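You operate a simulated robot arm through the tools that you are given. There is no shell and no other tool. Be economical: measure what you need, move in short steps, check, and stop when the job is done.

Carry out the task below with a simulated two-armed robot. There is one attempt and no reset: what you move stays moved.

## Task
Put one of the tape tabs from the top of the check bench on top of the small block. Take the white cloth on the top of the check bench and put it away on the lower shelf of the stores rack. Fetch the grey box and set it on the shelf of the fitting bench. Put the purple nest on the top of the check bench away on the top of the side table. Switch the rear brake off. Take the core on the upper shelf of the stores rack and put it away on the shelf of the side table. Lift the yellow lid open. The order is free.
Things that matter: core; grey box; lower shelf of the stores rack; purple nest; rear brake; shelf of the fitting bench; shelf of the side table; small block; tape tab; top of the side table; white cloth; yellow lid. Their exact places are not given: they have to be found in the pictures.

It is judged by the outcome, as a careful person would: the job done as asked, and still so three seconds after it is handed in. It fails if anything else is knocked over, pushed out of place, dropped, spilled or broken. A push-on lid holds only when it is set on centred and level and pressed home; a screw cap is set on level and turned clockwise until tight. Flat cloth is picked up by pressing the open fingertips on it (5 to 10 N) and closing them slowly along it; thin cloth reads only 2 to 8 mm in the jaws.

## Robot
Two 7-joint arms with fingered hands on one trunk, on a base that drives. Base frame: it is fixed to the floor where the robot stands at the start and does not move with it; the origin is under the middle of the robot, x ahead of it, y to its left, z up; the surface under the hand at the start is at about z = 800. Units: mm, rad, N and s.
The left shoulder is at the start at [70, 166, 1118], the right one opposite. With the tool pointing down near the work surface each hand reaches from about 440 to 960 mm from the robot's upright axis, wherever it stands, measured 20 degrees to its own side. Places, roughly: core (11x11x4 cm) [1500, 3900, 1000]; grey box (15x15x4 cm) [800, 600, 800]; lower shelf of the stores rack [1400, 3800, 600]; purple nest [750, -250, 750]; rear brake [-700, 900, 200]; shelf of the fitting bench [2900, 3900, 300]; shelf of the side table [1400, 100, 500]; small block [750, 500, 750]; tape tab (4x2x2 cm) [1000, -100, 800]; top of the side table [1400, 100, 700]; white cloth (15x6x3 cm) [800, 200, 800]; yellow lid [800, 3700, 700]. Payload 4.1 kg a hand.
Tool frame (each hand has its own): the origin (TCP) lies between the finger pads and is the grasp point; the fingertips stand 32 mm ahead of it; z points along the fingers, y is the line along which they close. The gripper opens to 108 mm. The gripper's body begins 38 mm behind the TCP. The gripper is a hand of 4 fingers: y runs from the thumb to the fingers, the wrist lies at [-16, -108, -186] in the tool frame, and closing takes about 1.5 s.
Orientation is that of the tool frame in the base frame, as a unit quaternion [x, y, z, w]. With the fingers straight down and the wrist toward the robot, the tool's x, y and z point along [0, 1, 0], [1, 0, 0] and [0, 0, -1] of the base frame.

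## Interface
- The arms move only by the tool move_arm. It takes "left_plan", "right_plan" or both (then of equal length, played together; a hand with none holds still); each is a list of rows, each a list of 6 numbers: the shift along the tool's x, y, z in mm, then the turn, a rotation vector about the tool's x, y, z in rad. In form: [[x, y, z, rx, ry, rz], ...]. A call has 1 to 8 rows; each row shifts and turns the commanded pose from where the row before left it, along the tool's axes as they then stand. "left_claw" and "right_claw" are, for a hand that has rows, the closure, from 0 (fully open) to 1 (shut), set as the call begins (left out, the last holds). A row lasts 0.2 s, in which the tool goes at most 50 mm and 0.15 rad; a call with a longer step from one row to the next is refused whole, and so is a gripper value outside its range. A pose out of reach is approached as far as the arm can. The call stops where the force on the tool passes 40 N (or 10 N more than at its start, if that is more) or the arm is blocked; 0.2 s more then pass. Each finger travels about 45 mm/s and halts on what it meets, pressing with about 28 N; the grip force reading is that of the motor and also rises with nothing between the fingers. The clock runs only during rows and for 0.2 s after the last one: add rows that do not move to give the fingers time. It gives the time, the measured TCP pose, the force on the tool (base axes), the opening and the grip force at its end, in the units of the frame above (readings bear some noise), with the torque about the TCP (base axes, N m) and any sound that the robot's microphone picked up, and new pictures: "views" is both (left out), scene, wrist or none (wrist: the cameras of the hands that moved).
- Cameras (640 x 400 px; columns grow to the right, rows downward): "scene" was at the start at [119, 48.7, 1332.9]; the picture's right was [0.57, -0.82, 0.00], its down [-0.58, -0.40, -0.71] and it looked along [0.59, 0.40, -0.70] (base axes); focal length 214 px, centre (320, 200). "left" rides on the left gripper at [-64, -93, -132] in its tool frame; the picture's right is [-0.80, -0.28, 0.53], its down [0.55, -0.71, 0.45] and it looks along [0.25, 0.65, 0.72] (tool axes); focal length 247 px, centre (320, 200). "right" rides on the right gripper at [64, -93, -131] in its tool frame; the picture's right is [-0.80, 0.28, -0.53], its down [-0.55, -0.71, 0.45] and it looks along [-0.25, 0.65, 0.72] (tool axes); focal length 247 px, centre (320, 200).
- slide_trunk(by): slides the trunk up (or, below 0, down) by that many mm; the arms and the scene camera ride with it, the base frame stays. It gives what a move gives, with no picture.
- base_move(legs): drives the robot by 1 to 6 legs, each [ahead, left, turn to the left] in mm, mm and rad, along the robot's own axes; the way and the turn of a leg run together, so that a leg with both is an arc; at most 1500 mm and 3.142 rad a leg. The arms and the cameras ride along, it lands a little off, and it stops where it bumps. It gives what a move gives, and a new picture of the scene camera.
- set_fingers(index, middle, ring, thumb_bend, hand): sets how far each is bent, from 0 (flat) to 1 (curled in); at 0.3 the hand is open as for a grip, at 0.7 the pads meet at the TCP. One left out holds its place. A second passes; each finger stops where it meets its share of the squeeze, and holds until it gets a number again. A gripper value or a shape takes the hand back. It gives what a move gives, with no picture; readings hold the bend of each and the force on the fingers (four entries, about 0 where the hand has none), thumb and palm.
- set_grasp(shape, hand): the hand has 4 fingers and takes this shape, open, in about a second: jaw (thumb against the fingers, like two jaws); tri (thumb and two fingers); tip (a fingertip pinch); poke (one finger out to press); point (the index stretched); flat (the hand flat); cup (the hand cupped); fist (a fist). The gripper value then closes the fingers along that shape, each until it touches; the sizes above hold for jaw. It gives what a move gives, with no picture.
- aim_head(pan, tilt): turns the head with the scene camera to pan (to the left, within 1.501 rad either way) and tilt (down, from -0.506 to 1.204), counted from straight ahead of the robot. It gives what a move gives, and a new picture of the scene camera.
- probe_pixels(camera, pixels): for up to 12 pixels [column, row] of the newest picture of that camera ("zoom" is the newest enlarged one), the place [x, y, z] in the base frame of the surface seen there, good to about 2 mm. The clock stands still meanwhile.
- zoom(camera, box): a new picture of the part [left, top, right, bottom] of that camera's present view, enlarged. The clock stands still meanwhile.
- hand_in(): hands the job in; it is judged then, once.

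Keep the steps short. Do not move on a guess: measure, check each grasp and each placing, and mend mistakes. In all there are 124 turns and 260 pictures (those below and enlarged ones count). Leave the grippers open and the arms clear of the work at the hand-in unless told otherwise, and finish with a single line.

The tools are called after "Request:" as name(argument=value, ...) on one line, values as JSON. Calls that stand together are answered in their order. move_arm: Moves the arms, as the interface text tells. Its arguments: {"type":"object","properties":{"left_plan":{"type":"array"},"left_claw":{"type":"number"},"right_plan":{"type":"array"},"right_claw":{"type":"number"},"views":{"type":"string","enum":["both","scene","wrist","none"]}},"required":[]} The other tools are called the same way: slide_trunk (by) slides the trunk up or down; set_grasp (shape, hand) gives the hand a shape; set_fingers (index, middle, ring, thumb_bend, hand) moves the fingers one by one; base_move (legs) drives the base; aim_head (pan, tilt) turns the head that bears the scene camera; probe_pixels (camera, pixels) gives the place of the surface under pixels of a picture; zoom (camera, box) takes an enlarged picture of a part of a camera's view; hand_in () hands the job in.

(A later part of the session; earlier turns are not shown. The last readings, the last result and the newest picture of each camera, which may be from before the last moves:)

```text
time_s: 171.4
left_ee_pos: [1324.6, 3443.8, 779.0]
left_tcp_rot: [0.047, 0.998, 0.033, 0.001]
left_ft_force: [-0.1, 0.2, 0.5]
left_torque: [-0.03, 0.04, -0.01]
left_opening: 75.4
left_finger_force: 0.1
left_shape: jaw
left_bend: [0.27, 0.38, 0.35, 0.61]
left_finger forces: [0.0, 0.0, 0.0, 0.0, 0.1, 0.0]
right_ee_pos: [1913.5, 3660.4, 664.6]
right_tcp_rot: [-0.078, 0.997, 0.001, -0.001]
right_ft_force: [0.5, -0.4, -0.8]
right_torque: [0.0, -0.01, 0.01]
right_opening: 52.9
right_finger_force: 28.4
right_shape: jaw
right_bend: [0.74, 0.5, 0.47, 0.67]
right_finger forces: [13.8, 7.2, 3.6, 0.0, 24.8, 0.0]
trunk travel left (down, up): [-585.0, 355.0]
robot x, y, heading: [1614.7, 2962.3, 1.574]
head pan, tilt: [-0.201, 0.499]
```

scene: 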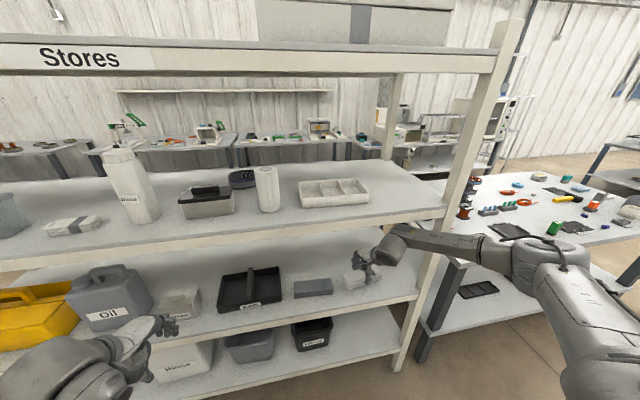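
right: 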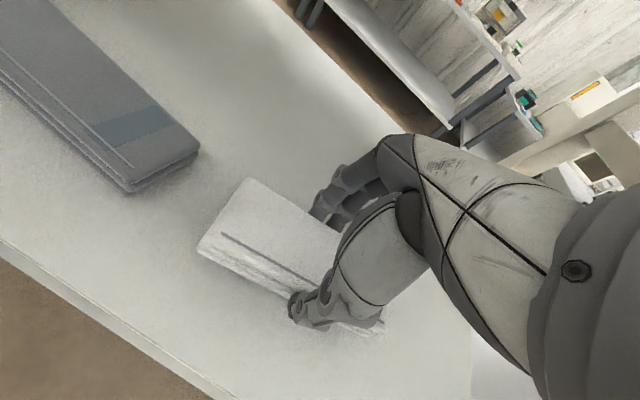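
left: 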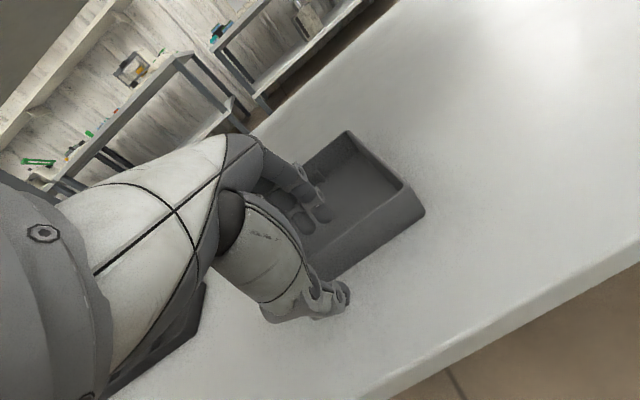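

Request:
move_arm(right_plan=[[0, 0, 1.5, 0, 0, 0], [0, 0, 1.5, 0, 0, 0], [0, 0, 1, 0, 0, 0], [0, 0, 0, 0, 0, 0]], views="wrist")

Request:
probe_pixels(camera="right", pixels=[[250, 190], [215, 240], [280, 270], [190, 300]])

```text
time_s: 172.4
left_ee_pos: [1325.1, 3440.9, 779.5]
left_tcp_rot: [0.046, 0.998, 0.034, 0.001]
left_ft_force: [0.0, 0.0, -1.4]
left_torque: [-0.04, 0.01, 0.01]
left_opening: 75.2
left_finger_force: 0.1
left_shape: jaw
left_bend: [0.27, 0.38, 0.35, 0.61]
left_finger forces: [0.1, 0.0, 0.0, 0.1, 0.1, 0.0]
right_ee_pos: [1911.2, 3661.6, 663.7]
right_tcp_rot: [-0.078, 0.997, 0.003, -0.001]
right_ft_force: [1.1, 0.8, 10.0]
right_torque: [-0.19, -0.13, 0.02]
right_opening: 52.6
right_finger_force: 28.0
right_shape: jaw
right_bend: [0.74, 0.5, 0.47, 0.67]
right_finger forces: [14.4, 7.7, 3.9, 0.0, 26.0, 0.1]
trunk travel left (down, up): [-585.0, 355.0]
robot x, y, heading: [1618.1, 2961.6, 1.568]
head pan, tilt: [-0.201, 0.499]
```

right: 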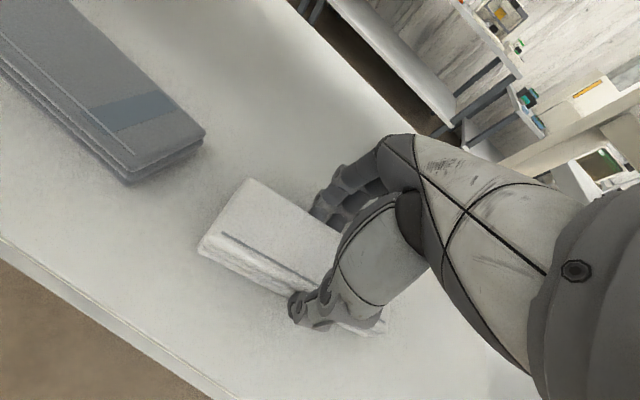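

```text
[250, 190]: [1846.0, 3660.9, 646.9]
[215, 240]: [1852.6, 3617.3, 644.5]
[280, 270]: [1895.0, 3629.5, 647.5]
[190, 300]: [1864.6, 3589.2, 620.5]
```

Contact at 10 N, cloth flat on the shelf. Open, rise 28 mm, and withdraw.

Request:
move_arm(right_plan=[[0, 0, 0, 0, 0, 0], [0, 0, 0, 0, 0, 0], [0, 0, 0, 0, 0, 0], [0, 0, 0, 0, 0, 0], [0, 0, 0, 0, 0, 0], [0, 0, 0, 0, 0, 0], [0, 0, -14, 0, 0, 0], [0, 0, -14, 0, 0, 0]], right_claw=0, views="wrist")

Request:
move_arm(right_plan=[[0, -40, 0, 0, 0, 0], [0, -40, 0, 0, 0, 0], [0, -40, 0, 0, 0, 0], [0, -40, 0, 0, 0, 0], [0, -40, 0, 0, 0, 0], [0, 0, 0, 0, 0, 0]], views="scene")

```text
time_s: 174.2
left_ee_pos: [1325.4, 3443.0, 778.4]
left_tcp_rot: [0.047, 0.998, 0.033, 0.001]
left_ft_force: [0.2, -0.6, 0.6]
left_torque: [0.0, -0.02, 0.03]
left_opening: 75.4
left_finger_force: 0.1
left_shape: jaw
left_bend: [0.27, 0.38, 0.35, 0.61]
left_finger forces: [0.0, 0.0, 0.1, 0.1, 0.0, 0.0]
right_ee_pos: [1914.3, 3662.1, 690.5]
right_tcp_rot: [-0.078, 0.997, 0.002, 0.0]
right_ft_force: [0.2, 0.9, 0.3]
right_torque: [0.0, 0.0, 0.04]
right_opening: 107.7
right_finger_force: 0.1
right_shape: jaw
right_bend: [0.3, 0.3, 0.3, 0.3]
right_finger forces: [0.0, 0.0, 0.0, 0.1, 0.0, 0.1]
trunk travel left (down, up): [-585.0, 355.0]
robot x, y, heading: [1617.9, 2963.3, 1.571]
head pan, tilt: [-0.201, 0.499]
```

right: 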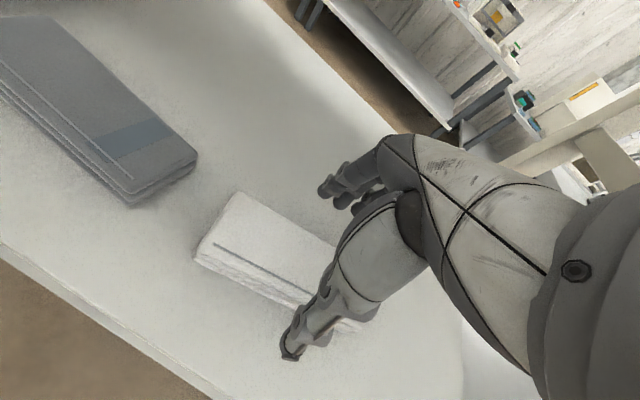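

```text
time_s: 175.6
left_ee_pos: [1325.4, 3443.7, 777.7]
left_tcp_rot: [0.046, 0.998, 0.033, 0.001]
left_ft_force: [0.5, -0.3, 0.4]
left_torque: [0.0, 0.02, -0.02]
left_opening: 75.3
left_finger_force: 0.0
left_shape: jaw
left_bend: [0.27, 0.38, 0.35, 0.61]
left_finger forces: [0.1, 0.1, 0.1, 0.0, 0.0, 0.1]
right_ee_pos: [1943.9, 3462.2, 689.0]
right_tcp_rot: [-0.077, 0.997, 0.002, -0.001]
right_ft_force: [0.5, 0.2, -1.0]
right_torque: [-0.01, -0.01, 0.02]
right_opening: 107.7
right_finger_force: 0.0
right_shape: jaw
right_bend: [0.3, 0.3, 0.3, 0.3]
right_finger forces: [0.0, 0.0, 0.0, 0.0, 0.0, 0.1]
trunk travel left (down, up): [-585.0, 355.0]
robot x, y, heading: [1618.7, 2968.0, 1.566]
head pan, tilt: [-0.201, 0.499]
```

scene: 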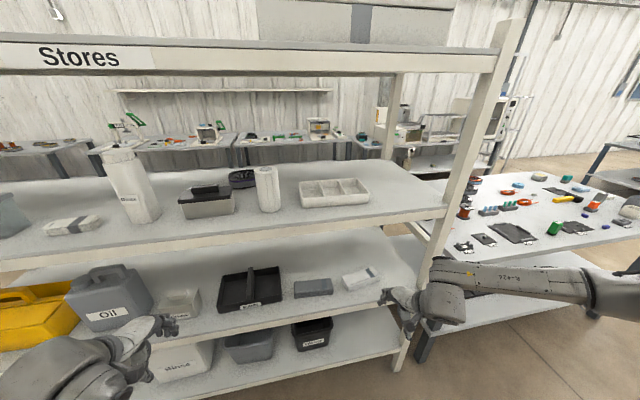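

Cloth is placed. Now look at the yellow toolbox: drive 650 mm left (backing 100 first) and aim at it.

Request:
base_move(legs=[[-120, 0, 0], [0, 600, 0]])

Request:
aim_head(pan=0.25, tilt=0.6)

Request:
zoom(camera="scene", box=[200, 130, 440, 290])

```text
time_s: 179.8
left_ee_pos: [720.3, 3329.4, 776.6]
left_tcp_rot: [0.051, 0.998, 0.033, 0.002]
left_ft_force: [-0.7, 0.3, -0.4]
left_torque: [-0.02, -0.03, 0.03]
left_opening: 75.3
left_finger_force: 0.1
left_shape: jaw
left_bend: [0.27, 0.38, 0.35, 0.61]
left_finger forces: [0.0, 0.1, 0.0, 0.0, 0.1, 0.0]
right_ee_pos: [1339.2, 3344.2, 689.6]
right_tcp_rot: [-0.073, 0.997, 0.002, -0.001]
right_ft_force: [0.3, 0.1, -0.2]
right_torque: [-0.03, -0.02, -0.02]
right_opening: 107.7
right_finger_force: 0.1
right_shape: jaw
right_bend: [0.3, 0.3, 0.3, 0.3]
right_finger forces: [0.1, 0.0, 0.1, 0.1, 0.0, 0.1]
trunk travel left (down, up): [-585.0, 355.0]
robot x, y, heading: [1010.9, 2846.5, 1.566]
head pan, tilt: [-0.201, 0.499]
```

scene: 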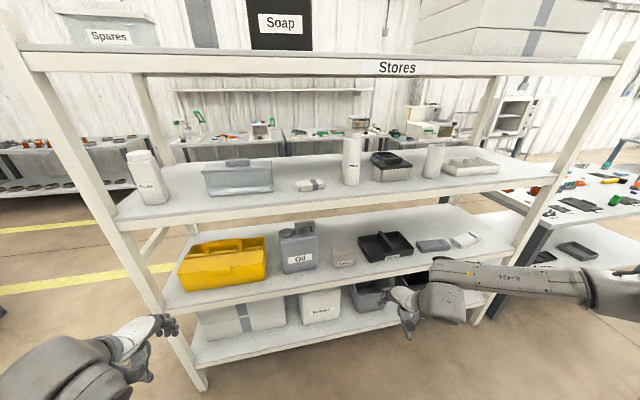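

```text
time_s: 180.7
left_ee_pos: [721.1, 3328.5, 779.1]
left_tcp_rot: [0.05, 0.998, 0.033, 0.0]
left_ft_force: [0.4, -0.1, 0.6]
left_torque: [0.0, -0.03, 0.04]
left_opening: 75.5
left_finger_force: 0.1
left_shape: jaw
left_bend: [0.27, 0.38, 0.35, 0.61]
left_finger forces: [0.0, 0.0, 0.1, 0.1, 0.0, 0.1]
right_ee_pos: [1339.7, 3343.8, 689.4]
right_tcp_rot: [-0.073, 0.997, 0.001, -0.001]
right_ft_force: [0.4, -0.2, -0.4]
right_torque: [0.0, -0.02, 0.03]
right_opening: 107.6
right_finger_force: 0.1
right_shape: jaw
right_bend: [0.3, 0.3, 0.3, 0.3]
right_finger forces: [0.1, 0.0, 0.0, 0.1, 0.0, 0.0]
trunk travel left (down, up): [-585.0, 355.0]
robot x, y, heading: [1006.9, 2847.5, 1.569]
head pan, tilt: [0.25, 0.6]
```

scene: 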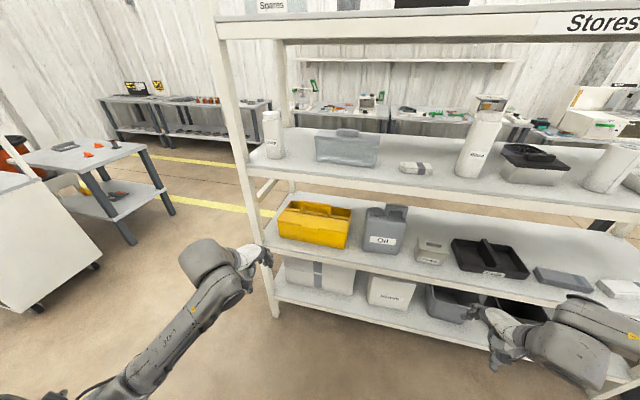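

```text
2.50 times, centred on (320, 210) of scene
```

zoom: 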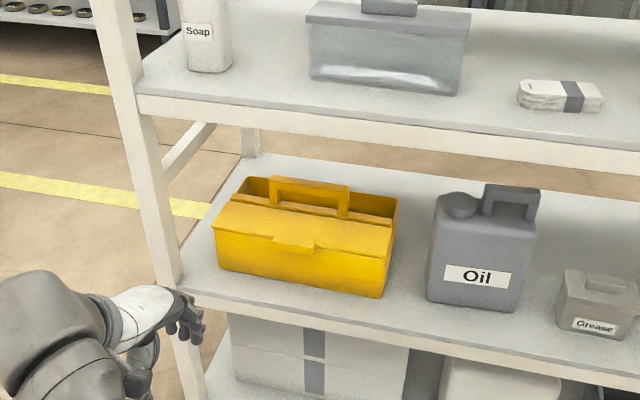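

Request:
zoom(camera="scene", box=[270, 195, 366, 255])

Request:
probe_pixels(camera="zoom", pixels=[[230, 215], [225, 230], [230, 245], [60, 170], [480, 245], [90, 100], [540, 180], [300, 70], [440, 290], [60, 200], [300, 160], [200, 120]])

```text
6.67 times, centred on (318, 225) of scene
```

zoom: 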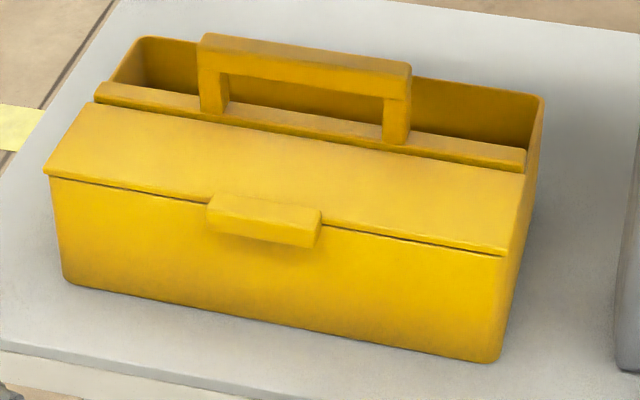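

```text
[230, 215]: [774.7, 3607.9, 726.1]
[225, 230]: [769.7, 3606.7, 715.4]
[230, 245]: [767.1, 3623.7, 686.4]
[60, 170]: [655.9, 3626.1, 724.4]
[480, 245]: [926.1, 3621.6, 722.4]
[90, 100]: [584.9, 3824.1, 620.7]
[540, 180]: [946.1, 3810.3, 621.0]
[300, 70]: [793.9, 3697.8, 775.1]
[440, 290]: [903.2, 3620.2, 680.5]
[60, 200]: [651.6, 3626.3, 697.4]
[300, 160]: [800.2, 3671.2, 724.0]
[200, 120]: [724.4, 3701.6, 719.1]
```

The lid is the front panel (x 652–935, y 3622–3690, z 723) with a tab at (793,3607,z 713–727), hinged near the handle. Plan: left hand horizontal (fingers forward), closed, slip under the tab and lift/push it up. First back off 200, extend and pitch the hand up.

Request:
base_move(legs=[[-200, 0, 0]])

Request:
move_arm(left_plan=[[-18, 45, 0, 0, 0, 0], [-18, 45, 0, 0, 0, 0], [-18, 45, 0, 0, 0, 0], [-18, 45, 0, 0, 0, 0], [0, 0, 0, -0.15, 0, 0], [0, 0, 0, -0.15, 0, 0], [0, 0, 0, -0.15, 0, 0], [0, 0, 0, -0.15, 0, 0]], left_claw=1, views="none")

Request:
move_arm(left_plan=[[0, 0, 0, -0.15, 0, 0], [0, 0, 0, -0.15, 0, 0], [0, 0, 0, -0.15, 0, 0], [0, 0, 0, -0.15, 0, 0], [0, 0, 0, -0.15, 0, 0], [0, 0, 0, -0.15, 0, 0], [0, 0, 0, 0, 0, 0]])

```text
time_s: 182.3
left_ee_pos: [718.2, 3130.5, 779.5]
left_tcp_rot: [0.05, 0.998, 0.034, 0.002]
left_ft_force: [0.5, -0.1, -0.5]
left_torque: [0.02, 0.03, 0.0]
left_opening: 75.3
left_finger_force: 0.0
left_shape: jaw
left_bend: [0.27, 0.38, 0.35, 0.61]
left_finger forces: [0.1, 0.0, 0.0, 0.0, 0.0, 0.0]
right_ee_pos: [1336.5, 3147.9, 688.7]
right_tcp_rot: [-0.075, 0.997, 0.003, -0.001]
right_ft_force: [-0.5, -0.1, 0.5]
right_torque: [0.01, -0.02, -0.01]
right_opening: 107.5
right_finger_force: 0.0
right_shape: jaw
right_bend: [0.3, 0.3, 0.3, 0.3]
right_finger forces: [0.0, 0.0, 0.0, 0.1, 0.0, 0.0]
trunk travel left (down, up): [-585.0, 355.0]
robot x, y, heading: [1007.8, 2655.6, 1.564]
head pan, tilt: [0.25, 0.6]
```

scene: 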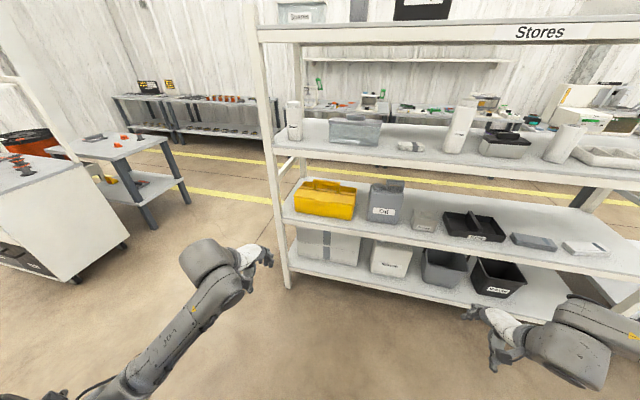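

```text
time_s: 184.1
left_ee_pos: [807.5, 3302.6, 791.4]
left_tcp_rot: [0.047, 0.943, 0.329, 0.015]
left_ft_force: [0.3, 0.1, 0.7]
left_torque: [-0.02, 0.02, -0.04]
left_opening: 0.1
left_finger_force: 27.8
left_shape: jaw
left_bend: [0.7, 0.7, 0.7, 0.49]
left_finger forces: [0.0, 0.0, 0.0, 0.0, 0.0, 0.0]
right_ee_pos: [1337.4, 3147.3, 689.0]
right_tcp_rot: [-0.075, 0.997, 0.003, -0.002]
right_ft_force: [-0.1, 0.4, 0.2]
right_torque: [0.02, -0.01, -0.02]
right_opening: 107.4
right_finger_force: 0.0
right_shape: jaw
right_bend: [0.3, 0.3, 0.3, 0.3]
right_finger forces: [0.1, 0.1, 0.0, 0.0, 0.0, 0.0]
trunk travel left (down, up): [-585.0, 355.0]
robot x, y, heading: [1008.9, 2648.9, 1.56]
head pan, tilt: [0.25, 0.6]
```

```text
time_s: 185.7
left_ee_pos: [808.0, 3303.1, 789.4]
left_tcp_rot: [0.036, 0.707, 0.706, 0.035]
left_ft_force: [0.3, -0.3, -0.3]
left_torque: [0.01, -0.03, -0.01]
left_opening: 0.0
left_finger_force: 28.5
left_shape: jaw
left_bend: [0.7, 0.7, 0.7, 0.49]
left_finger forces: [0.0, 0.1, 0.0, 0.0, 0.1, 0.0]
right_ee_pos: [1336.5, 3147.5, 688.8]
right_tcp_rot: [-0.075, 0.997, 0.003, -0.001]
right_ft_force: [-0.7, -0.8, 0.3]
right_torque: [-0.01, 0.02, 0.03]
right_opening: 107.5
right_finger_force: 0.0
right_shape: jaw
right_bend: [0.3, 0.3, 0.3, 0.3]
right_finger forces: [0.0, 0.0, 0.0, 0.0, 0.0, 0.0]
trunk travel left (down, up): [-585.0, 355.0]
robot x, y, heading: [1005.9, 2651.9, 1.565]
head pan, tilt: [0.25, 0.6]
```

scene: 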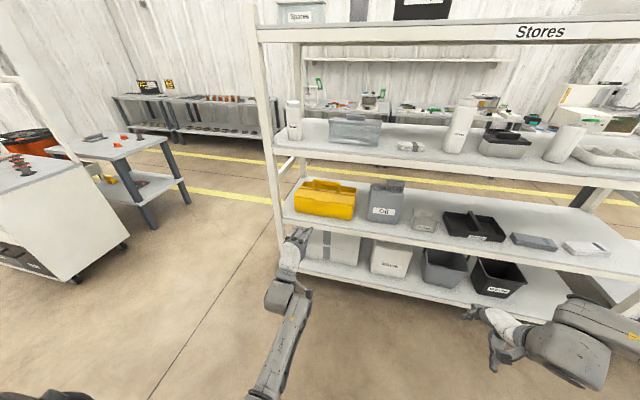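
left: 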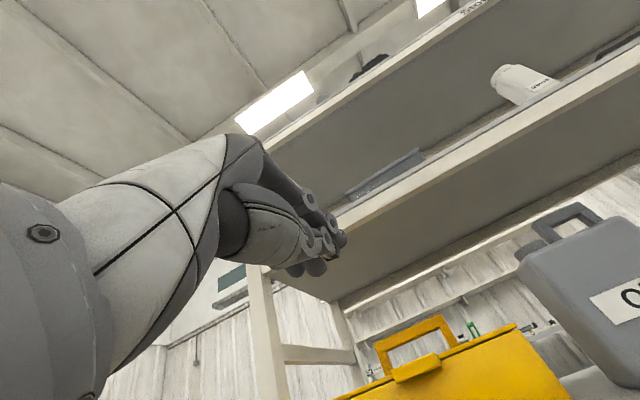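

Hand is horizontal at (808,3303,789). I measure the fingertips to know their extent.

Request:
zoom(camera="scene", box=[268, 215, 332, 265])

Request:
probe_pixels(camera="zoom", pixels=[[310, 110], [360, 110], [290, 140], [340, 130], [320, 180], [250, 150], [300, 240], [380, 140]])

```text
8.00 times, centred on (300, 240) of scene
```

zoom: 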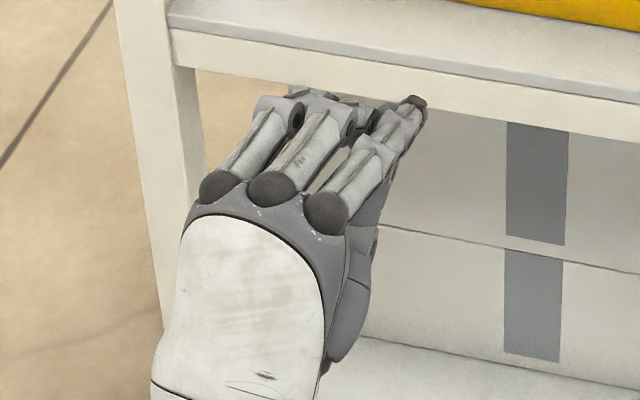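

```text
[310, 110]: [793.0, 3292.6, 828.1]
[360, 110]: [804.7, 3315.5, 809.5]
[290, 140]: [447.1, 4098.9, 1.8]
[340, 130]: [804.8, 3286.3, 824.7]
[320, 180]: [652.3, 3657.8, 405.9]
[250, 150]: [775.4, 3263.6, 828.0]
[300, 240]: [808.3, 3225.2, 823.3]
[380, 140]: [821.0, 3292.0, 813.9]
```

I use the flat shape (straight fingers as a spatula) and look where the fingers lie.

Request:
set_grasp(hand="left", shape="flat")

Request:
zoom(camera="scene", box=[260, 200, 340, 265])

Request:
probe_pixels(camera="zoom", pixels=[[270, 60], [320, 60], [380, 70], [300, 120], [350, 130], [260, 100], [370, 100], [400, 150], [300, 80], [330, 90]])

Request:
zoom(camera="left", box=[160, 80, 480, 300])

```text
time_s: 186.6
left_ee_pos: [807.5, 3304.4, 789.7]
left_tcp_rot: [0.037, 0.708, 0.704, 0.035]
left_ft_force: [0.2, 0.2, -0.3]
left_torque: [0.02, -0.04, 0.01]
left_opening: 0.0
left_finger_force: 0.1
left_shape: flat
left_bend: [0.0, 0.0, 0.0, 0.39]
left_finger forces: [0.0, 0.0, 0.0, 0.1, 0.1, 0.0]
right_ee_pos: [1337.7, 3146.8, 689.2]
right_tcp_rot: [-0.075, 0.997, 0.003, -0.001]
right_ft_force: [0.3, -0.4, 0.3]
right_torque: [-0.01, -0.04, -0.03]
right_opening: 107.8
right_finger_force: 0.0
right_shape: jaw
right_bend: [0.3, 0.3, 0.3, 0.3]
right_finger forces: [0.1, 0.0, 0.1, 0.0, 0.0, 0.1]
trunk travel left (down, up): [-585.0, 355.0]
robot x, y, heading: [1007.1, 2649.9, 1.566]
head pan, tilt: [0.25, 0.6]
```

```text
6.15 times, centred on (300, 232) of scene
```

zoom: 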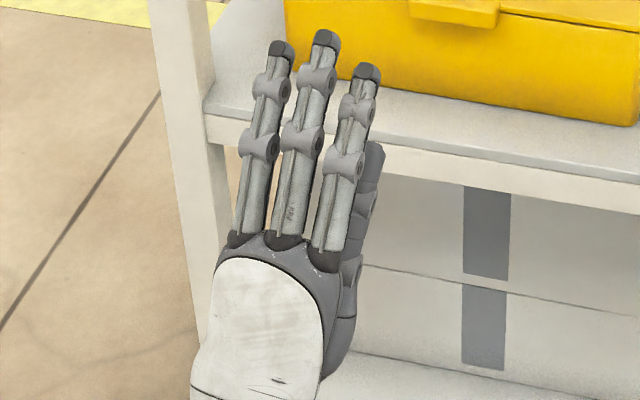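

```text
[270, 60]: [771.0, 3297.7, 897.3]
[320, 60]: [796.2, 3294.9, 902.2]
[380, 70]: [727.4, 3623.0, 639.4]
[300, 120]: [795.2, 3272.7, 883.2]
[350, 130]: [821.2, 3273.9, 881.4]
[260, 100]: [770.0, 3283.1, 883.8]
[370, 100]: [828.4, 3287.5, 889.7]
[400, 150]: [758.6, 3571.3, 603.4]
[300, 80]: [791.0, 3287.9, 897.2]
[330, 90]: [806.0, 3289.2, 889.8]
```

```text
1.82 times, centred on (320, 190) of left
```

zoom: 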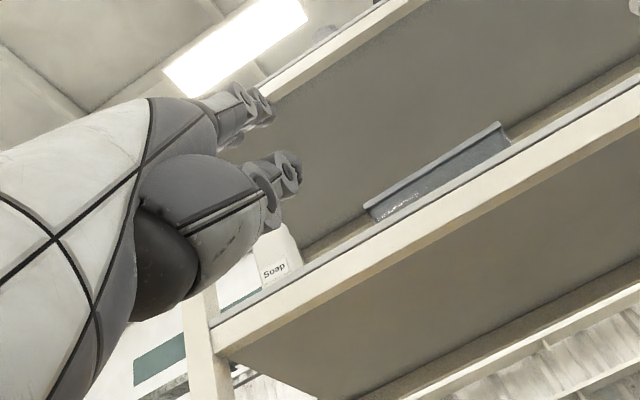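

Flat fingers point upward, not useful. Better: jaw pinch of the tab — thumb under, fingers above — then rotate the hand about the hinge. Set jaw half-closed, lower to z≈718, drive 200 ahead.

Request:
set_grasp(hand="left", shape="jaw")

Request:
move_arm(left_plan=[[11, -36, 0, 0, 0, 0], [11, -36, 0, 0, 0, 0], [0, 0, 0, 0, 0, 0], [0, 0, 0, 0, 0, 0]], left_claw=0.5, views="none")

Request:
base_move(legs=[[200, 0, 0]])

Request:
zoom(camera="left", box=[200, 100, 520, 400])

```text
time_s: 187.5
left_ee_pos: [808.9, 3305.5, 789.7]
left_tcp_rot: [0.036, 0.708, 0.705, 0.035]
left_ft_force: [0.1, -0.8, 0.2]
left_torque: [-0.01, -0.03, -0.03]
left_opening: 107.7
left_finger_force: 0.1
left_shape: jaw
left_bend: [0.3, 0.3, 0.3, 0.3]
left_finger forces: [0.1, 0.0, 0.0, 0.0, 0.0, 0.0]
right_ee_pos: [1337.6, 3148.4, 689.6]
right_tcp_rot: [-0.075, 0.997, 0.001, -0.001]
right_ft_force: [-0.1, 0.1, 0.2]
right_torque: [0.0, 0.03, 0.01]
right_opening: 107.7
right_finger_force: 0.1
right_shape: jaw
right_bend: [0.3, 0.3, 0.3, 0.3]
right_finger forces: [0.0, 0.0, 0.0, 0.0, 0.0, 0.0]
trunk travel left (down, up): [-585.0, 355.0]
robot x, y, heading: [1008.3, 2655.1, 1.565]
head pan, tilt: [0.25, 0.6]
```

```text
time_s: 188.5
left_ee_pos: [786.1, 3304.3, 718.6]
left_tcp_rot: [0.035, 0.708, 0.705, 0.034]
left_ft_force: [-0.4, 0.4, -0.4]
left_torque: [-0.01, 0.02, 0.0]
left_opening: 54.9
left_finger_force: 0.0
left_shape: jaw
left_bend: [0.74, 0.45, 0.42, 0.71]
left_finger forces: [0.0, 0.1, 0.0, 0.1, 0.0, 0.0]
right_ee_pos: [1336.6, 3147.5, 689.3]
right_tcp_rot: [-0.075, 0.997, 0.001, 0.0]
right_ft_force: [-0.4, 0.3, 0.3]
right_torque: [0.02, -0.01, -0.01]
right_opening: 107.5
right_finger_force: 0.0
right_shape: jaw
right_bend: [0.3, 0.3, 0.3, 0.3]
right_finger forces: [0.0, 0.0, 0.1, 0.0, 0.1, 0.1]
trunk travel left (down, up): [-585.0, 355.0]
robot x, y, heading: [1008.0, 2651.8, 1.562]
head pan, tilt: [0.25, 0.6]
```

```text
time_s: 190.1
left_ee_pos: [788.7, 3507.6, 718.0]
left_tcp_rot: [0.037, 0.708, 0.704, 0.036]
left_ft_force: [0.6, 0.0, 0.4]
left_torque: [-0.01, -0.01, -0.01]
left_opening: 54.5
left_finger_force: 0.0
left_shape: jaw
left_bend: [0.74, 0.45, 0.42, 0.71]
left_finger forces: [0.1, 0.0, 0.0, 0.1, 0.0, 0.0]
right_ee_pos: [1339.3, 3348.4, 690.2]
right_tcp_rot: [-0.073, 0.997, 0.001, -0.001]
right_ft_force: [-0.7, 0.4, 0.1]
right_torque: [-0.06, 0.02, 0.02]
right_opening: 107.7
right_finger_force: 0.0
right_shape: jaw
right_bend: [0.3, 0.3, 0.3, 0.3]
right_finger forces: [0.0, 0.0, 0.0, 0.0, 0.1, 0.0]
trunk travel left (down, up): [-585.0, 355.0]
robot x, y, heading: [1011.9, 2850.9, 1.56]
head pan, tilt: [0.25, 0.6]
```

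scene: 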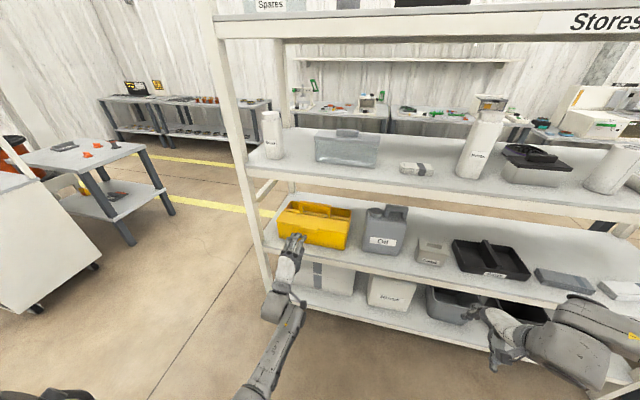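

```text
1.33 times, centred on (360, 250) of left
```

zoom: 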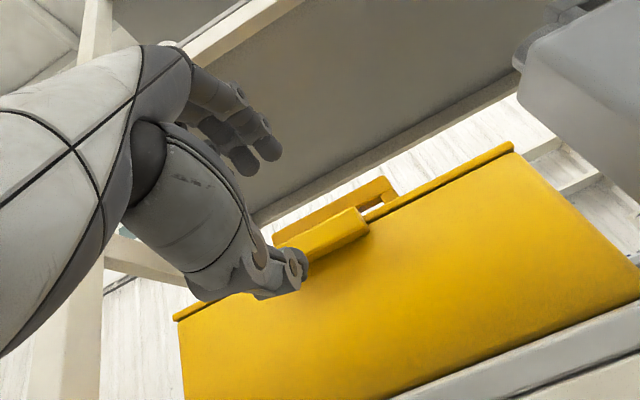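

Thumb is below the tab, fingers above. Advance 72 mm with small rows.

Request:
move_arm(left_plan=[[0, 0, 20, 0, 0, 0], [0, 0, 20, 0, 0, 0], [0, 0, 18, 0, 0, 0], [0, 0, 14, 0, 0, 0], [0, 0, 0, 0, 0, 0]], views="wrist")

Request:
zoom(camera="left", box=[240, 130, 440, 300])

Request:
probe_pixels(camera="zoom", pixels=[[230, 95], [240, 130], [310, 340], [330, 370], [340, 300], [300, 250]])

```text
time_s: 191.3
left_ee_pos: [794.7, 3578.6, 718.1]
left_tcp_rot: [0.036, 0.707, 0.705, 0.035]
left_ft_force: [-0.3, -0.4, 0.7]
left_torque: [-0.04, -0.02, -0.01]
left_opening: 54.5
left_finger_force: 0.1
left_shape: jaw
left_bend: [0.74, 0.45, 0.42, 0.71]
left_finger forces: [0.0, 0.0, 0.1, 0.0, 0.0, 0.0]
right_ee_pos: [1339.9, 3349.0, 689.0]
right_tcp_rot: [-0.074, 0.997, 0.002, 0.0]
right_ft_force: [-0.4, -0.1, -0.9]
right_torque: [0.02, 0.01, 0.01]
right_opening: 107.8
right_finger_force: 0.0
right_shape: jaw
right_bend: [0.3, 0.3, 0.3, 0.3]
right_finger forces: [0.1, 0.1, 0.1, 0.0, 0.0, 0.1]
trunk travel left (down, up): [-585.0, 355.0]
robot x, y, heading: [1009.8, 2853.0, 1.562]
head pan, tilt: [0.25, 0.6]
```

left: 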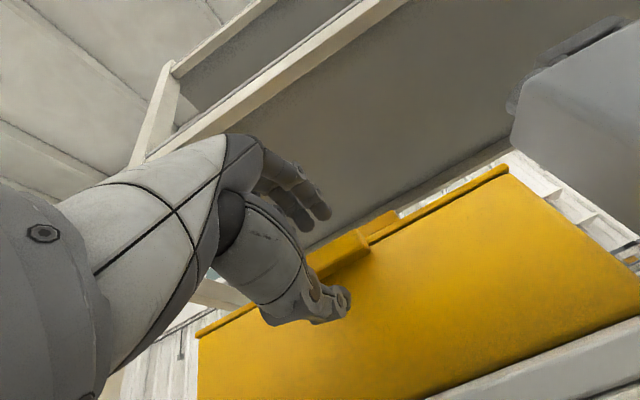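

```text
2.35 times, centred on (340, 215) of left
```

zoom: 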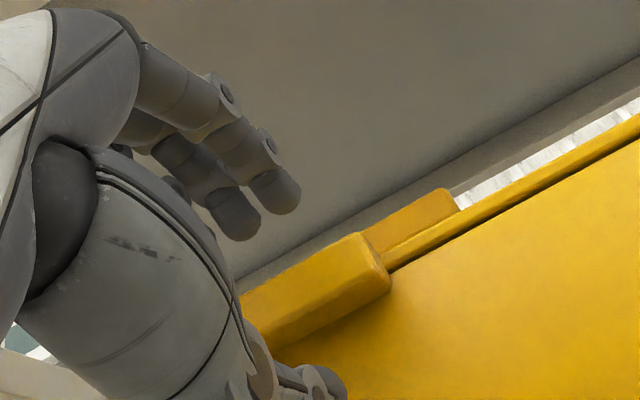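

```text
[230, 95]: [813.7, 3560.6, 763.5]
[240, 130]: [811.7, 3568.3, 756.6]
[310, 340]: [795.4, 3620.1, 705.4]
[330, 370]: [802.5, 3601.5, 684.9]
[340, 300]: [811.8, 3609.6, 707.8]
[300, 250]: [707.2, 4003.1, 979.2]
```

Tab lies between thumb (z≈685) and fingers (z≈755). Close.

Request:
move_arm(left_plan=[[0, 0, 0, 0, 0, 0], [0, 0, 0, 0, 0, 0], [0, 0, 0, 0, 0, 0], [0, 0, 0, 0, 0, 0], [0, 0, 0, 0, 0, 0], [0, 0, 0, 0, 0, 0]], left_claw=1, views="wrist")

Request:
zoom(camera="left", box=[240, 130, 440, 300])

```text
time_s: 192.7
left_ee_pos: [794.3, 3577.2, 718.5]
left_tcp_rot: [0.038, 0.707, 0.705, 0.037]
left_ft_force: [-0.3, -3.6, 0.7]
left_torque: [0.07, -0.1, 0.01]
left_opening: 9.1
left_finger_force: 27.7
left_shape: jaw
left_bend: [0.72, 0.65, 0.67, 0.74]
left_finger forces: [15.2, 8.8, 2.9, 0.0, 25.6, 0.1]
right_ee_pos: [1339.4, 3349.9, 689.4]
right_tcp_rot: [-0.074, 0.997, 0.003, -0.001]
right_ft_force: [0.2, 0.5, 0.2]
right_torque: [0.02, 0.0, 0.04]
right_opening: 107.6
right_finger_force: 0.1
right_shape: jaw
right_bend: [0.3, 0.3, 0.3, 0.3]
right_finger forces: [0.1, 0.1, 0.0, 0.0, 0.0, 0.0]
trunk travel left (down, up): [-585.0, 355.0]
robot x, y, heading: [1010.5, 2854.4, 1.561]
head pan, tilt: [0.25, 0.6]
```

left: 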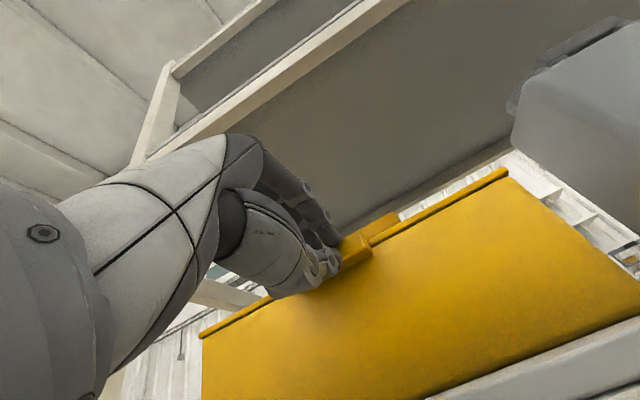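

```text
2.35 times, centred on (340, 215) of left
```

zoom: 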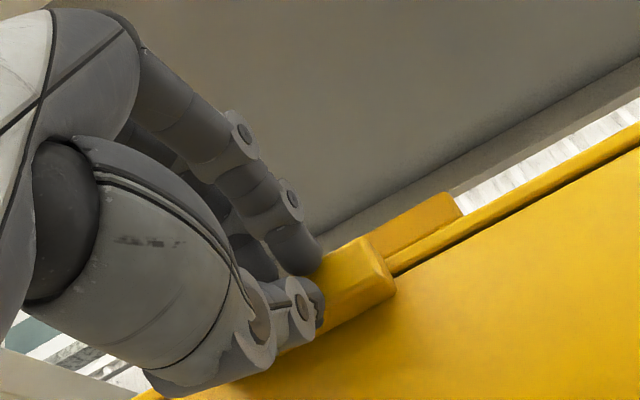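

Tab pinched (9 mm at pads, 26 N). Rotate about the hinge (radius 116 mm) by 0.6 rad.

Request:
move_arm(left_plan=[[0, 11.6, 0.6, 0.1, 0, 0], [0, 11.6, 0.6, 0.1, 0, 0], [0, 11.6, 0.6, 0.1, 0, 0], [0, 11.6, 0.6, 0.1, 0, 0], [0, 11.6, 0.6, 0.1, 0, 0], [0, 11.6, 0.6, 0.1, 0, 0], [0, 0, 0, 0, 0, 0]])

Request:
zoom(camera="scene", box=[250, 170, 390, 280])

```text
time_s: 194.3
left_ee_pos: [797.9, 3599.1, 784.6]
left_tcp_rot: [0.046, 0.885, 0.463, 0.023]
left_ft_force: [0.0, -0.6, 0.1]
left_torque: [0.06, -0.17, 0.05]
left_opening: 8.2
left_finger_force: 27.9
left_shape: jaw
left_bend: [0.72, 0.66, 0.7, 0.74]
left_finger forces: [13.0, 6.5, 3.3, 0.0, 21.7, 0.0]
right_ee_pos: [1340.1, 3349.5, 690.3]
right_tcp_rot: [-0.073, 0.997, 0.003, -0.001]
right_ft_force: [-0.2, 0.6, 0.7]
right_torque: [0.01, -0.02, 0.05]
right_opening: 107.8
right_finger_force: 0.0
right_shape: jaw
right_bend: [0.3, 0.3, 0.3, 0.3]
right_finger forces: [0.1, 0.0, 0.1, 0.0, 0.0, 0.0]
trunk travel left (down, up): [-585.0, 355.0]
robot x, y, heading: [1011.9, 2854.4, 1.57]
head pan, tilt: [0.25, 0.6]
```

scene: 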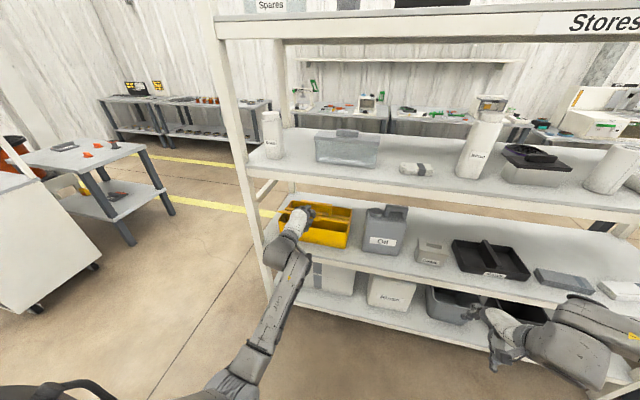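
left: 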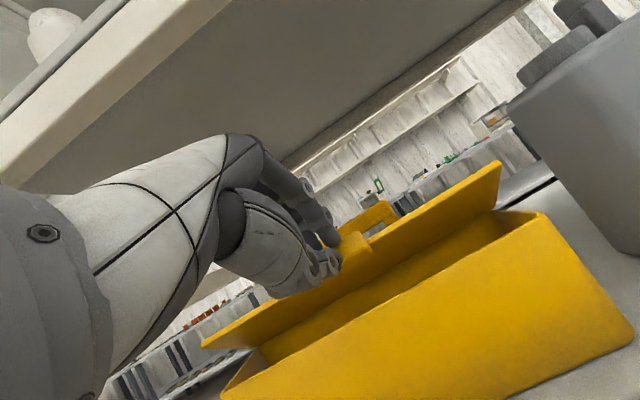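

```text
3.64 times, centred on (320, 225) of scene
```

zoom: 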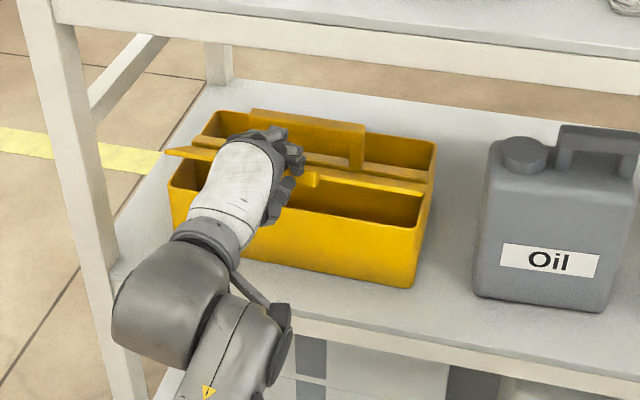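

The lid is opening well. Another 0.5 rad.

Request:
move_arm(left_plan=[[0, 11.6, 0.6, 0.1, 0, 0], [0, 11.6, 0.6, 0.1, 0, 0], [0, 11.6, 0.6, 0.1, 0, 0], [0, 11.6, 0.6, 0.1, 0, 0], [0, 11.6, 0.6, 0.1, 0, 0], [0, 0, 0, 0, 0, 0]])

Request:
zoom(camera="scene", box=[250, 140, 410, 260])

```text
time_s: 195.7
left_ee_pos: [802.7, 3641.2, 822.2]
left_tcp_rot: [0.051, 0.972, 0.231, 0.011]
left_ft_force: [-0.9, 0.9, 0.6]
left_torque: [-0.02, 0.01, -0.01]
left_opening: 7.5
left_finger_force: 28.5
left_shape: jaw
left_bend: [0.72, 0.72, 0.7, 0.77]
left_finger forces: [0.0, 0.0, 0.1, 0.1, 0.1, 0.1]
right_ee_pos: [1338.7, 3348.1, 689.5]
right_tcp_rot: [-0.073, 0.997, 0.004, -0.001]
right_ft_force: [0.1, -1.3, -0.2]
right_torque: [-0.02, -0.01, 0.01]
right_opening: 107.7
right_finger_force: 0.1
right_shape: jaw
right_bend: [0.3, 0.3, 0.3, 0.3]
right_finger forces: [0.0, 0.0, 0.0, 0.0, 0.1, 0.1]
trunk travel left (down, up): [-585.0, 355.0]
robot x, y, heading: [1009.9, 2852.4, 1.558]
head pan, tilt: [0.25, 0.6]
```

scene: 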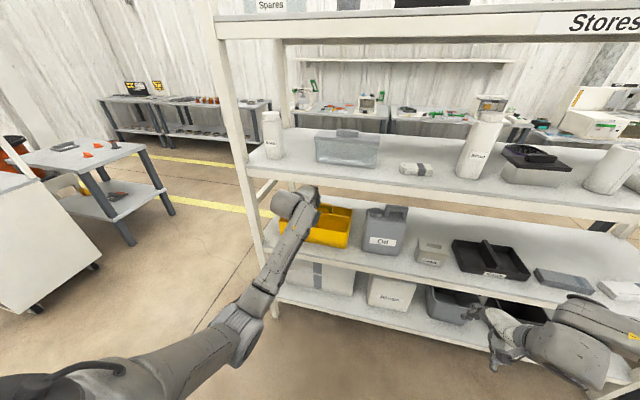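
left: 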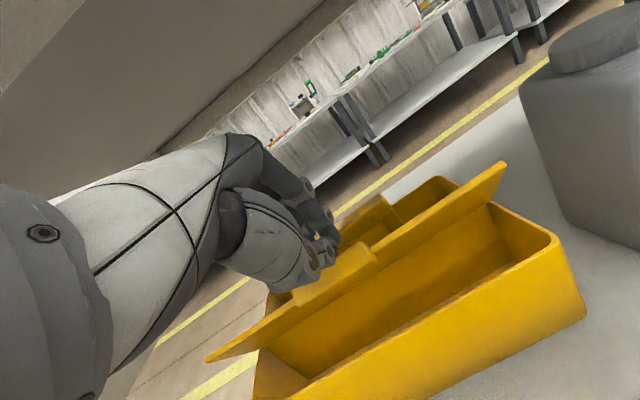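

```text
3.33 times, centred on (330, 200) of scene
```

zoom: 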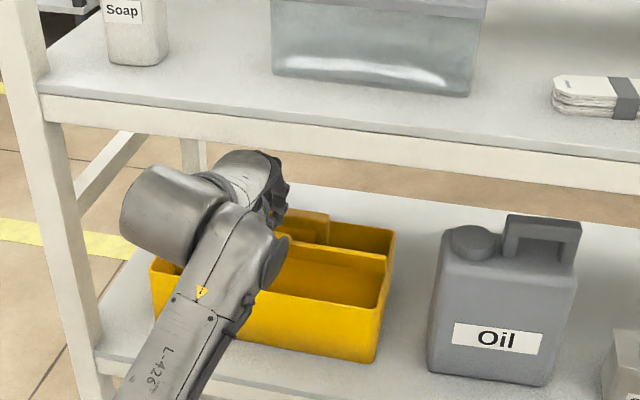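

The fingers slid off the tab but the lid stays up. Measure the lid's edge and the fingertips.

Request:
zoom(camera="left", box=[200, 150, 440, 350])

Request:
probe_pixels(camera="left", pixels=[[350, 262], [370, 255], [340, 280], [460, 205], [490, 215], [500, 170], [330, 290], [322, 262], [328, 245], [420, 260], [400, 285]])

```text
2.00 times, centred on (320, 250) of left
```

zoom: 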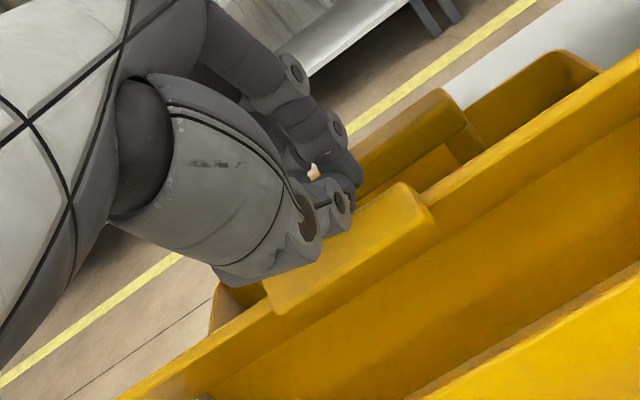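

```text
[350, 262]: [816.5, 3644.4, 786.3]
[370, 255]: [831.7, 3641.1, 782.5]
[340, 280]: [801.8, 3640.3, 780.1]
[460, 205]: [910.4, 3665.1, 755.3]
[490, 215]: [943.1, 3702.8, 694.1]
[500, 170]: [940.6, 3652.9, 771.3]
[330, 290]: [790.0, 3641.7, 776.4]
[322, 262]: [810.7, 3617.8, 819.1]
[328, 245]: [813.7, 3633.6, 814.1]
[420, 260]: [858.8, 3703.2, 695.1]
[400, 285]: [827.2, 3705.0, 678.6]
```

The lid stands at ~50° by itself; the hand is above the tab. I bring the closed hand back, down in front of the lid, and push it forward/up.

Request:
move_arm(left_plan=[[0, -27, -14, 0, 0, 0], [0, -27, -14, 0, 0, 0], [0, -20, 40, 0, 0, 0], [0, 27, 13, 0, 0, 0], [0, 27, 5, 0, 0, 0], [0, 18, 0, 0, 0, 0], [0, 0, 0, 0, 0, 0]])

Request:
zoom(camera="scene", box=[250, 140, 410, 260])

```text
time_s: 197.3
left_ee_pos: [804.9, 3654.5, 794.8]
left_tcp_rot: [0.05, 0.972, 0.23, 0.01]
left_ft_force: [0.6, -2.8, 0.1]
left_torque: [0.03, 0.03, -0.03]
left_opening: 7.5
left_finger_force: 28.3
left_shape: jaw
left_bend: [0.72, 0.72, 0.7, 0.77]
left_finger forces: [0.0, 2.1, 0.1, 0.1, 0.1, 0.1]
right_ee_pos: [1339.7, 3349.7, 688.3]
right_tcp_rot: [-0.074, 0.997, 0.002, -0.001]
right_ft_force: [-0.2, 0.9, -1.3]
right_torque: [0.03, -0.01, 0.01]
right_opening: 107.9
right_finger_force: 0.0
right_shape: jaw
right_bend: [0.3, 0.3, 0.3, 0.3]
right_finger forces: [0.1, 0.0, 0.0, 0.0, 0.1, 0.0]
trunk travel left (down, up): [-585.0, 355.0]
robot x, y, heading: [1008.7, 2856.1, 1.562]
head pan, tilt: [0.25, 0.6]
```

scene: 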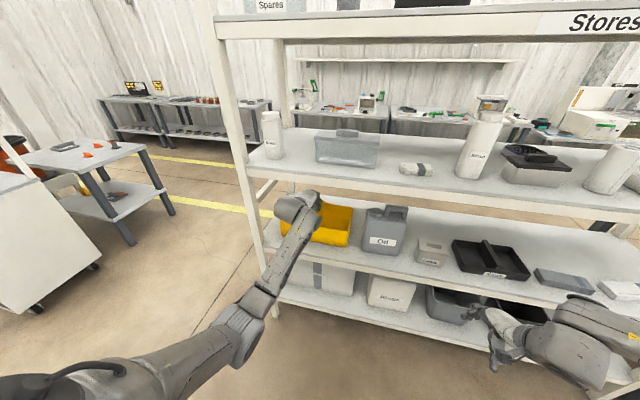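
left: 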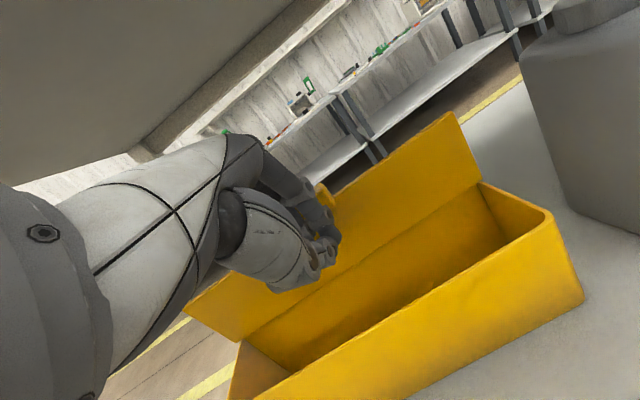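

```text
3.33 times, centred on (330, 200) of scene
```

zoom: 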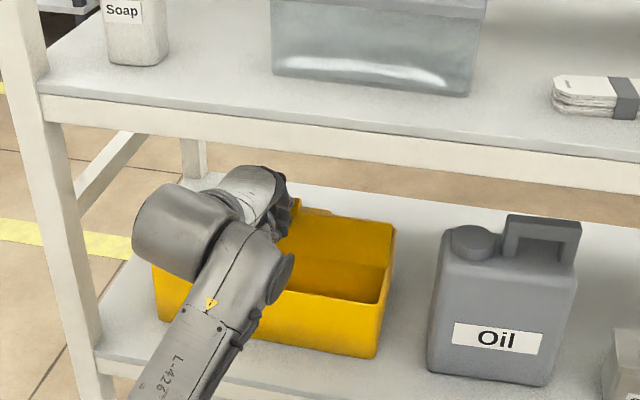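

The lid is nearly upright. Push a bit further (25 mm) until it rests back.

Request:
move_arm(left_plan=[[0, 9, 4, 0, 0, 0], [0, 9, 4, 0, 0, 0], [0, 9, 4, 0, 0, 0], [0, 0, 0, 0, 0, 0]], views="wrist")

Request:
probe_pixels(camera="left", pixels=[[445, 120], [440, 150], [430, 180], [470, 170], [400, 200], [460, 200]])

```text
time_s: 198.3
left_ee_pos: [806.4, 3685.2, 797.1]
left_tcp_rot: [0.05, 0.971, 0.232, 0.011]
left_ft_force: [0.3, -1.9, 0.6]
left_torque: [0.03, 0.01, 0.0]
left_opening: 7.3
left_finger_force: 27.9
left_shape: jaw
left_bend: [0.72, 0.72, 0.7, 0.77]
left_finger forces: [0.1, 1.9, 0.1, 0.0, 0.1, 0.0]
right_ee_pos: [1339.3, 3348.1, 689.8]
right_tcp_rot: [-0.074, 0.997, 0.003, -0.002]
right_ft_force: [0.0, 0.6, -0.2]
right_torque: [-0.01, 0.02, 0.01]
right_opening: 107.7
right_finger_force: 0.2
right_shape: jaw
right_bend: [0.3, 0.3, 0.3, 0.3]
right_finger forces: [0.0, 0.0, 0.0, 0.0, 0.0, 0.0]
trunk travel left (down, up): [-585.0, 355.0]
robot x, y, heading: [1010.3, 2851.9, 1.562]
head pan, tilt: [0.25, 0.6]
```

left: 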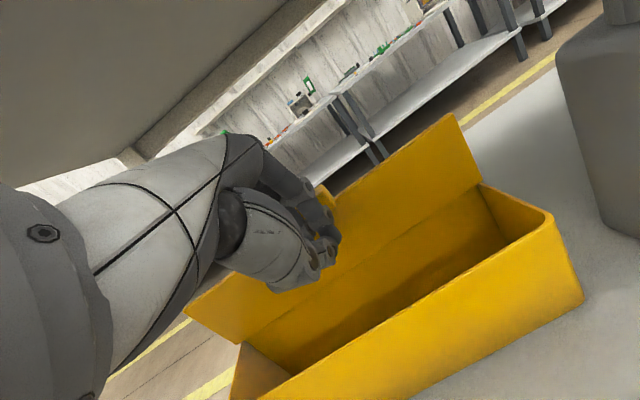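

```text
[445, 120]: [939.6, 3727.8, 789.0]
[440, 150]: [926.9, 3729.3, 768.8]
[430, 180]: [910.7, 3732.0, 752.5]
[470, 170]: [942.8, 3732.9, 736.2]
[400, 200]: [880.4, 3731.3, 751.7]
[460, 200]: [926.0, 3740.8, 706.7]
```

The view is unchanged though the hand advanced — the box may have slid. Check the box front (was y≈3622–3626).

Request:
probe_pixels(camera="left", pixels=[[540, 260], [560, 290], [480, 330], [400, 380], [548, 215], [240, 380], [240, 345]])

```text
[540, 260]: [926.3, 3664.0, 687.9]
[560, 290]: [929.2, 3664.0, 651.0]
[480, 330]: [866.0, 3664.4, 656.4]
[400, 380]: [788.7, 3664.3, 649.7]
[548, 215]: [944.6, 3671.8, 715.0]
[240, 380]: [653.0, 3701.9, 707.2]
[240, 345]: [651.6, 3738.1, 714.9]
```

The box has slid back about 40 mm (front now y≈3664). I mend this: pinch its front wall (thumb outside, fingers inside) and pull it back. First withdraw 45 mm, open half, then come over the wall.

Request:
move_arm(left_plan=[[0, -40, -20, 0, 0, 0], [0, 0, 0, 0, 0, 0], [0, 0, 0, 0, 0, 0], [0, 0, 0, 0, 0, 0], [0, 16, 8, 0, 0, 0], [0, -12, 25, 0, 0, 0], [0, 0, 0, 0, 0, 0]], left_claw=0.5, views="wrist")

Request:
probe_pixels(camera="left", pixels=[[330, 290], [345, 300], [325, 205], [310, 220], [440, 150], [480, 330]])

```text
time_s: 199.9
left_ee_pos: [803.4, 3659.5, 767.5]
left_tcp_rot: [0.05, 0.972, 0.231, 0.012]
left_ft_force: [0.0, 0.5, -0.2]
left_torque: [0.01, 0.01, -0.04]
left_opening: 53.8
left_finger_force: 0.0
left_shape: jaw
left_bend: [0.74, 0.45, 0.42, 0.71]
left_finger forces: [0.0, 0.0, 0.1, 0.0, 0.0, 0.0]
right_ee_pos: [1340.9, 3349.0, 688.7]
right_tcp_rot: [-0.073, 0.997, 0.001, 0.0]
right_ft_force: [-1.1, 1.0, -0.3]
right_torque: [0.02, -0.03, -0.01]
right_opening: 107.8
right_finger_force: 0.0
right_shape: jaw
right_bend: [0.3, 0.3, 0.3, 0.3]
right_finger forces: [0.0, 0.0, 0.1, 0.0, 0.1, 0.0]
trunk travel left (down, up): [-585.0, 355.0]
robot x, y, heading: [1007.1, 2851.8, 1.562]
head pan, tilt: [0.25, 0.6]
```

left: 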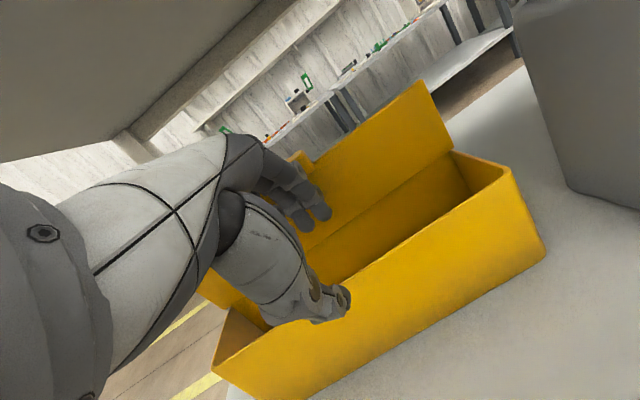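

```text
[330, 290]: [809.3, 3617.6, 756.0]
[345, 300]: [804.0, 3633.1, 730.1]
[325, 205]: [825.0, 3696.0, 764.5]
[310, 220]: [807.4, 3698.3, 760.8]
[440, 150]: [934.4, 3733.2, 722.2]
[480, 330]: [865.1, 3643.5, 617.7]
```

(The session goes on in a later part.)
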